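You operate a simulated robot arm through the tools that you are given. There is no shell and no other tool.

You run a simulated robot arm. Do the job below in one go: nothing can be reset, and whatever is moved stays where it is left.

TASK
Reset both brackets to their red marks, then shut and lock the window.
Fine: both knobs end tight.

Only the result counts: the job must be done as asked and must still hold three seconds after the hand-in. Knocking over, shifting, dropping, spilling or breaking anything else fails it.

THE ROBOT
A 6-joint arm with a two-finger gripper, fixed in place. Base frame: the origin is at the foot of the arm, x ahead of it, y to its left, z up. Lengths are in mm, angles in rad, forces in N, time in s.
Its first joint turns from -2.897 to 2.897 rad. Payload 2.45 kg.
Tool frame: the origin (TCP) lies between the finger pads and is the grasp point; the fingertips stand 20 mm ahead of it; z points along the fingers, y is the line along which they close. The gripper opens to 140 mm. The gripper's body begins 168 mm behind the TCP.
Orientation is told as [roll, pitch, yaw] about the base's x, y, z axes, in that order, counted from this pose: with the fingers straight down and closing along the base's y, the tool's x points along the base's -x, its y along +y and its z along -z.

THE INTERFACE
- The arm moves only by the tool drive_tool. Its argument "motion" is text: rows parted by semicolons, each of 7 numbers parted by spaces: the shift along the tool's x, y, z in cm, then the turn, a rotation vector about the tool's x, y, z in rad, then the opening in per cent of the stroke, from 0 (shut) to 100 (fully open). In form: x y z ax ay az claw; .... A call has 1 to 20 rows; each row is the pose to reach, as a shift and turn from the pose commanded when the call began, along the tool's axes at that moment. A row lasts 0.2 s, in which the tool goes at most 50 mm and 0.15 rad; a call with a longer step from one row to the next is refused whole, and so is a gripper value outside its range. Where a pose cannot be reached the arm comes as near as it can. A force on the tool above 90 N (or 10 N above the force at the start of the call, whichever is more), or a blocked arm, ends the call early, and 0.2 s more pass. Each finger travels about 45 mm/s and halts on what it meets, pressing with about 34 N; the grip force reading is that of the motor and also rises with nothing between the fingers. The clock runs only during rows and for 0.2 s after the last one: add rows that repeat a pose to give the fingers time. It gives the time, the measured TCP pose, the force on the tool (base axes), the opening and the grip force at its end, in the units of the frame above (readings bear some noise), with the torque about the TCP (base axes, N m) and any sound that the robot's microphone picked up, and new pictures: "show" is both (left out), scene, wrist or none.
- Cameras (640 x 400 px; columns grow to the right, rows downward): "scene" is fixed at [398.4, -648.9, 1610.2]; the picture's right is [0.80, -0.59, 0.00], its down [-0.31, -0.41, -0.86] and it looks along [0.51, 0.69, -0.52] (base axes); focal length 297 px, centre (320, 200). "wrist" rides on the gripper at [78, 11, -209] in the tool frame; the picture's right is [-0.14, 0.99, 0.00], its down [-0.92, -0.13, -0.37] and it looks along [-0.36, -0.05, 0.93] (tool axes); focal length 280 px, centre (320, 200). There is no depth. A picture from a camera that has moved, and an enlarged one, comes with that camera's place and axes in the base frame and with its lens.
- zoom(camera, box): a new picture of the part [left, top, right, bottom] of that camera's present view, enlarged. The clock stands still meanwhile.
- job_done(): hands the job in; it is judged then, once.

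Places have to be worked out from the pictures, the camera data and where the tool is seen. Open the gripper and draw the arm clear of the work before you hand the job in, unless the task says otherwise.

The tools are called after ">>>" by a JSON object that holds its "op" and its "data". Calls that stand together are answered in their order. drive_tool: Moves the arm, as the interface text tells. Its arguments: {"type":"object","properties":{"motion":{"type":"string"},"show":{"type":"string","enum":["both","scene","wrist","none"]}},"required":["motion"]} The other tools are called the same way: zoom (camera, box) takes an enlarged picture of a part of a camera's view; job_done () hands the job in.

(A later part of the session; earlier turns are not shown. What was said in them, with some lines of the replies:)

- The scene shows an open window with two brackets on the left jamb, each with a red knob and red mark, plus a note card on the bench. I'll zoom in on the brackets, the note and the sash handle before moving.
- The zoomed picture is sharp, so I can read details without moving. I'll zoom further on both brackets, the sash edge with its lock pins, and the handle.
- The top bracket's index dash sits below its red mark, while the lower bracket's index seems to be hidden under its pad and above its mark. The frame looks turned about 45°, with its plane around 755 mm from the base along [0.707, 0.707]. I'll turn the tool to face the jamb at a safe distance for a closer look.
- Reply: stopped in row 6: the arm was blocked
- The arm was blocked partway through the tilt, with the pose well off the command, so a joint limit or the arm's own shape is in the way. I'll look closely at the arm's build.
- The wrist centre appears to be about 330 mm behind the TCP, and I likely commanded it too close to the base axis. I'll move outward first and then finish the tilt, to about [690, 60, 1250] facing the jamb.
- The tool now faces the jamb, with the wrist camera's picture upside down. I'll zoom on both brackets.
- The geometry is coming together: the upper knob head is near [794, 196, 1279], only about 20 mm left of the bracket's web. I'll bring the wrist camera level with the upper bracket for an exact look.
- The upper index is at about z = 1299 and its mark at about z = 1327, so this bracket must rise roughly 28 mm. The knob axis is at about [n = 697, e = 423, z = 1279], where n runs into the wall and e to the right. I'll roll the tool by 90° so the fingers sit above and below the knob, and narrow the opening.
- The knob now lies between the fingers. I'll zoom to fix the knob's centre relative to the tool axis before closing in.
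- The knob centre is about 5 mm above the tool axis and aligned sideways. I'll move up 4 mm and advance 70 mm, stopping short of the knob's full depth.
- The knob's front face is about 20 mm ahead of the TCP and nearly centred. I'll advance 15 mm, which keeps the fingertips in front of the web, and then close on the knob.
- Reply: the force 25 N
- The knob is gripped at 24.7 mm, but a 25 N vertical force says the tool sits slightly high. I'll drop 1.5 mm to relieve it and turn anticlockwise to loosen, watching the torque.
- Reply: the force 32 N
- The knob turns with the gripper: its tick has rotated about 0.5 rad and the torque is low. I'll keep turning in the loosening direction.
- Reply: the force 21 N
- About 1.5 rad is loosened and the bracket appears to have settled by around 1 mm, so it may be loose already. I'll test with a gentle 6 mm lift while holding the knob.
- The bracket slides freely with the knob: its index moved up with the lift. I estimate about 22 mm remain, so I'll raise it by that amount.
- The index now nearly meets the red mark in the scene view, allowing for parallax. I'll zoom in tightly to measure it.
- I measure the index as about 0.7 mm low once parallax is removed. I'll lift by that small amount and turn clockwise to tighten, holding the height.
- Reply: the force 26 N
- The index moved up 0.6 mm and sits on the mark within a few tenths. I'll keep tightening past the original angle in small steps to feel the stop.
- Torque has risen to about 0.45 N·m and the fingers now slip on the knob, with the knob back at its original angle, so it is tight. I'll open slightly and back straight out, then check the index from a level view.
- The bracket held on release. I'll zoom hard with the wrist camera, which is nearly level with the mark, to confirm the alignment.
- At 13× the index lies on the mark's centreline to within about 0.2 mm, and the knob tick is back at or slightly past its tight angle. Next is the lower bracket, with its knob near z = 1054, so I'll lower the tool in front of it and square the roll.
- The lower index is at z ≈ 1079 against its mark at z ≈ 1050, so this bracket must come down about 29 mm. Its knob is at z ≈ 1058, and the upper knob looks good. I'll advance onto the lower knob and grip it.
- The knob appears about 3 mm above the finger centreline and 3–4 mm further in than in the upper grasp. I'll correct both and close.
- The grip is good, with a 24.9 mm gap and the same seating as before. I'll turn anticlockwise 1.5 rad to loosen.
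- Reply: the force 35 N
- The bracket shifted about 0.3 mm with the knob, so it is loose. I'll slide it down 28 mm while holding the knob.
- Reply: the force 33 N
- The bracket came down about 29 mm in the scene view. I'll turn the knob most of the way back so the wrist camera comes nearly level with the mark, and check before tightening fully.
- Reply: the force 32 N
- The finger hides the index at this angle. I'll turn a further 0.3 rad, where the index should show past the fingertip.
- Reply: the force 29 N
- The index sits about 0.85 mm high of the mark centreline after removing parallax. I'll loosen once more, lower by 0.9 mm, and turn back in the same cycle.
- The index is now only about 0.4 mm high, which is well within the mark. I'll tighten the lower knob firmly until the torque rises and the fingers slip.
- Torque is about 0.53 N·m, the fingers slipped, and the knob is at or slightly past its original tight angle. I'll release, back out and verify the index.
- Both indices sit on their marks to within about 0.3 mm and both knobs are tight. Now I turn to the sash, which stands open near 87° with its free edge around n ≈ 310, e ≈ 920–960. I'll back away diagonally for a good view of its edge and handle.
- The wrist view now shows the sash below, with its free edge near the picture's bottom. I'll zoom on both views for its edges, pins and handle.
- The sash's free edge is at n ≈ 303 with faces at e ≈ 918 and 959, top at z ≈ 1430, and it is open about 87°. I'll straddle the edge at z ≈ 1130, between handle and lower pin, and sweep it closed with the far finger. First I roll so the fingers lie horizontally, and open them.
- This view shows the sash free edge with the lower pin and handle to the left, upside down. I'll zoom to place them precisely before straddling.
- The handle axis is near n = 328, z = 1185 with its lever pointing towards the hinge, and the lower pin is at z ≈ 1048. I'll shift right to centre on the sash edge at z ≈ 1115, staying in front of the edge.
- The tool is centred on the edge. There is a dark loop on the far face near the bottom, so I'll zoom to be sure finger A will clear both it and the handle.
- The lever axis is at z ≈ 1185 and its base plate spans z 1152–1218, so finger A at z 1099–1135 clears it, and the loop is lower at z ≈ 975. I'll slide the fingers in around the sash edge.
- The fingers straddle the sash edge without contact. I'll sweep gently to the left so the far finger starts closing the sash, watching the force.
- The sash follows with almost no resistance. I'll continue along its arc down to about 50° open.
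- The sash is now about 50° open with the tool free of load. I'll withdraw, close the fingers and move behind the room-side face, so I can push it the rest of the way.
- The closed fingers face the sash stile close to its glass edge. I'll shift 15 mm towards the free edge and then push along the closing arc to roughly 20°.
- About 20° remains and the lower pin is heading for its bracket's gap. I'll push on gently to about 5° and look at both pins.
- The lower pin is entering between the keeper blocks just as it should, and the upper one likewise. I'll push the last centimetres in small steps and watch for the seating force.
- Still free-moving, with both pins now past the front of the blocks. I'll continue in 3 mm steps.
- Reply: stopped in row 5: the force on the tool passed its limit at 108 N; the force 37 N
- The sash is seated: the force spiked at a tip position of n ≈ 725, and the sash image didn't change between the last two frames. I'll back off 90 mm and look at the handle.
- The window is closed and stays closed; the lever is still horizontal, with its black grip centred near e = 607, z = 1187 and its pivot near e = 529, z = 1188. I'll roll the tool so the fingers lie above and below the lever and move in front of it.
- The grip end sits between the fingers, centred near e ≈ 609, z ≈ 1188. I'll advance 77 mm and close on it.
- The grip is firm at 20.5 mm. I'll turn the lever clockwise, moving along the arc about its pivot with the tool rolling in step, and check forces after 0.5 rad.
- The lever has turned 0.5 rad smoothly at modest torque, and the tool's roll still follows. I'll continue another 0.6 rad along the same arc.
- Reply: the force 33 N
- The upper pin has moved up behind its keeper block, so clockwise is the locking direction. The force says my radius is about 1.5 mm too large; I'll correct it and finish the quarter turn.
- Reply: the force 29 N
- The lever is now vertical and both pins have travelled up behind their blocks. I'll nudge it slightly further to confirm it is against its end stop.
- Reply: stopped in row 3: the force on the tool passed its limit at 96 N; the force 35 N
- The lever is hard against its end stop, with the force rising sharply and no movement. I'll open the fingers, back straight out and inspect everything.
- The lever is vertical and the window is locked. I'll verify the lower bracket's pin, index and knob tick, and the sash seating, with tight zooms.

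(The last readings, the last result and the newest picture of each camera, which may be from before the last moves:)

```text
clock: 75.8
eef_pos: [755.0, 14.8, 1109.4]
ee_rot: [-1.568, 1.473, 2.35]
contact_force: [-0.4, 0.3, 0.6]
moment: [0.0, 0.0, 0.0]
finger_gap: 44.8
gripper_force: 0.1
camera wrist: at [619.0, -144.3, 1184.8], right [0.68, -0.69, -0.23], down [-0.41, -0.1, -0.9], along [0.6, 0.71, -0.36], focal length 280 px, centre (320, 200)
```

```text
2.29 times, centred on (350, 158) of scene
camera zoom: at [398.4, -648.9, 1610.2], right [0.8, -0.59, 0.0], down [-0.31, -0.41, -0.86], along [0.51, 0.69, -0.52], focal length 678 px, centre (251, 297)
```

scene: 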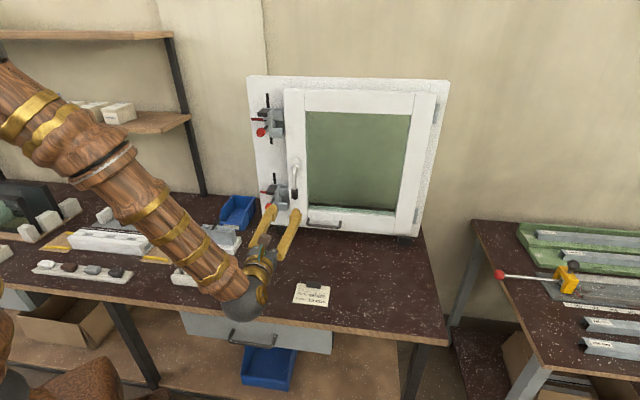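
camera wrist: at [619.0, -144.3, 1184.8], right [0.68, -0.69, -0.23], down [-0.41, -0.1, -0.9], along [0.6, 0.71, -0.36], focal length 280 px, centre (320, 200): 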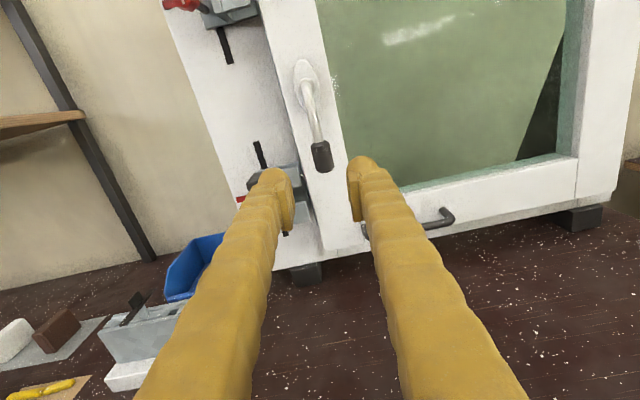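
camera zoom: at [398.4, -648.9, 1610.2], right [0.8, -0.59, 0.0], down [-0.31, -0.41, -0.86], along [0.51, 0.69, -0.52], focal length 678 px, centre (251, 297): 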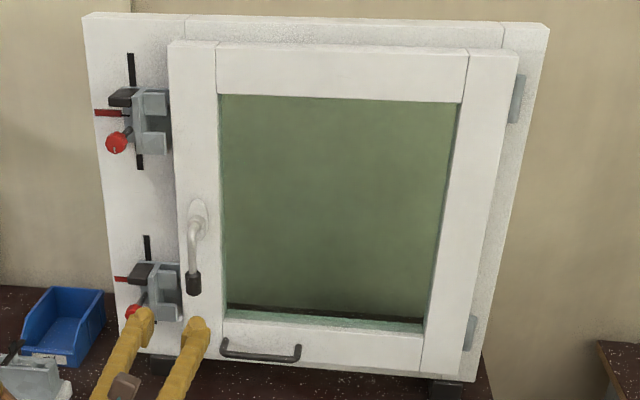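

Everything reads well: both pins are behind their keeper blocks, the sash is flush and the upper knob's tick is slightly past its original angle. I'll open the gripper fully and draw the arm clear, then check the lower knob unobstructed.

>>> {"op": "drive_tool", "data": {"motion": "0.5 0.5 -3.0 0 0 0 40; 2.0 2.5 -6.0 0 0 0 55; 3.6 4.8 -9.0 0 0 0 70; 5.3 7.1 -12.0 0 0 0 85; 6.9 9.4 -15.0 0 0 0 100; 6.9 9.4 -15.0 0 0 0 100; 6.9 9.4 -15.0 0 0 0 100", "show": "both"}}

>>> {"op": "zoom", "data": {"camera": "scene", "box": [255, 168, 303, 212]}}

>>> {"op": "zoom", "data": {"camera": "wrist", "box": [150, 0, 400, 250]}}

```text
clock: 77.4
eef_pos: [720.0, -164.3, 1169.9]
ee_rot: [-1.569, 1.474, 2.35]
contact_force: [-1.0, 0.4, -0.2]
moment: [-0.02, -0.03, 0.0]
finger_gap: 140.2
gripper_force: 0.0
camera wrist: at [582.0, -323.0, 1245.5], right [0.68, -0.69, -0.23], down [-0.41, -0.1, -0.9], along [0.6, 0.71, -0.36], focal length 280 px, centre (320, 200)
```

scene: 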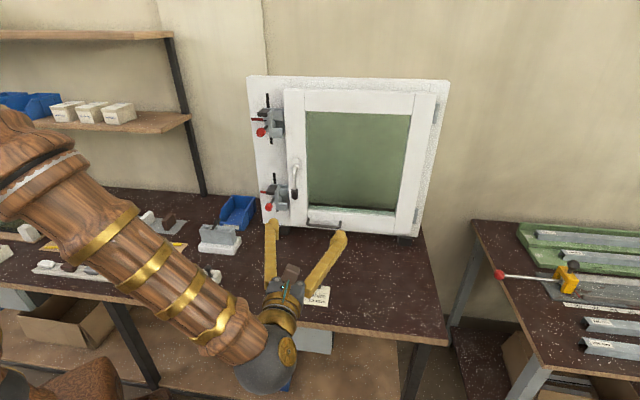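
wrist: 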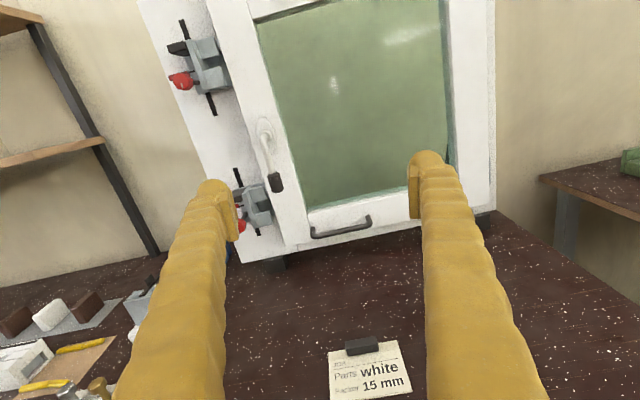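

```text
9.09 times, centred on (279, 190) of scene
camera zoom: at [398.4, -648.9, 1610.2], right [0.8, -0.59, 0.0], down [-0.31, -0.41, -0.86], along [0.51, 0.69, -0.52], focal length 2698 px, centre (693, 291)
```

zoom: 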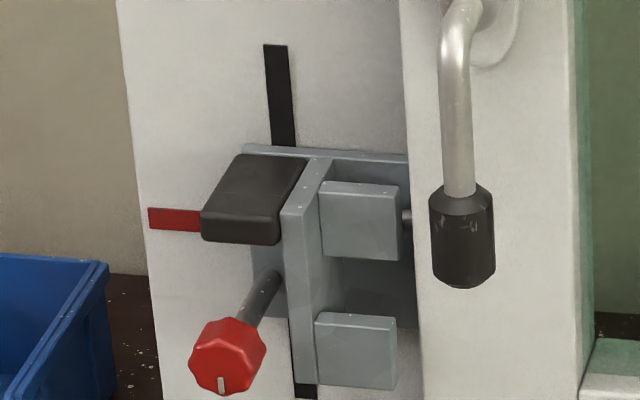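

```text
1.60 times, centred on (275, 125) of wrist
camera zoom: at [582.0, -323.0, 1245.5], right [0.68, -0.69, -0.23], down [-0.41, -0.1, -0.9], along [0.6, 0.71, -0.36], focal length 449 px, centre (392, 320)
```

zoom: 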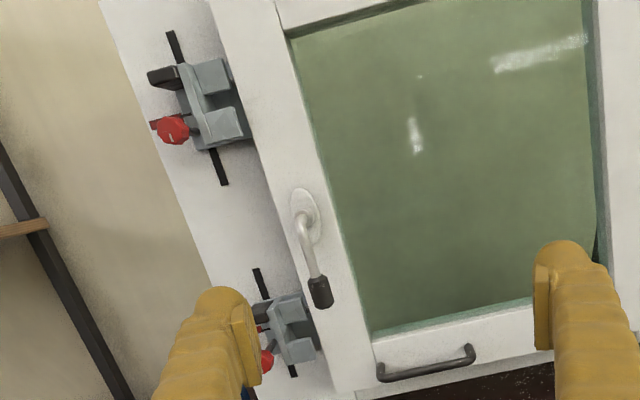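

All checks hold: both indices are on their marks, both knobs are back at their tight angle, the pins are behind the keepers, and the lever is at its end stop. The gripper is open and the arm stands about 250 mm clear, so I'm handing in.

>>> {"op": "job_done", "data": {}}

```text
The job is handed in.
```

I reset both brackets to their red marks, tightened both knobs, and shut and locked the window. The job is handed in, but I haven't seen the result of its check.

- **Brackets:** I raised the upper one about 28 mm and lowered the lower one about 29 mm. Close-up pictures put the upper index on its mark to about 0.2 mm and the lower one about 0.3 mm high.
- **Knobs:** I tightened each one until the fingers slipped on it, at about 0.45 N·m for the upper and 0.53 N·m for the lower. Both white ticks are within a few degrees of where they started. That was the most torque the grip could give, so I take both as tight.
- **Window:** The sash is closed against the frame, and both lock pins sit behind their keeper blocks. The lever points straight down against its end stop.

I saw nothing else on the bench moved, though the arm hid part of it in the last picture. The gripper is open, and its fingertips are about 250 mm clear of the window.
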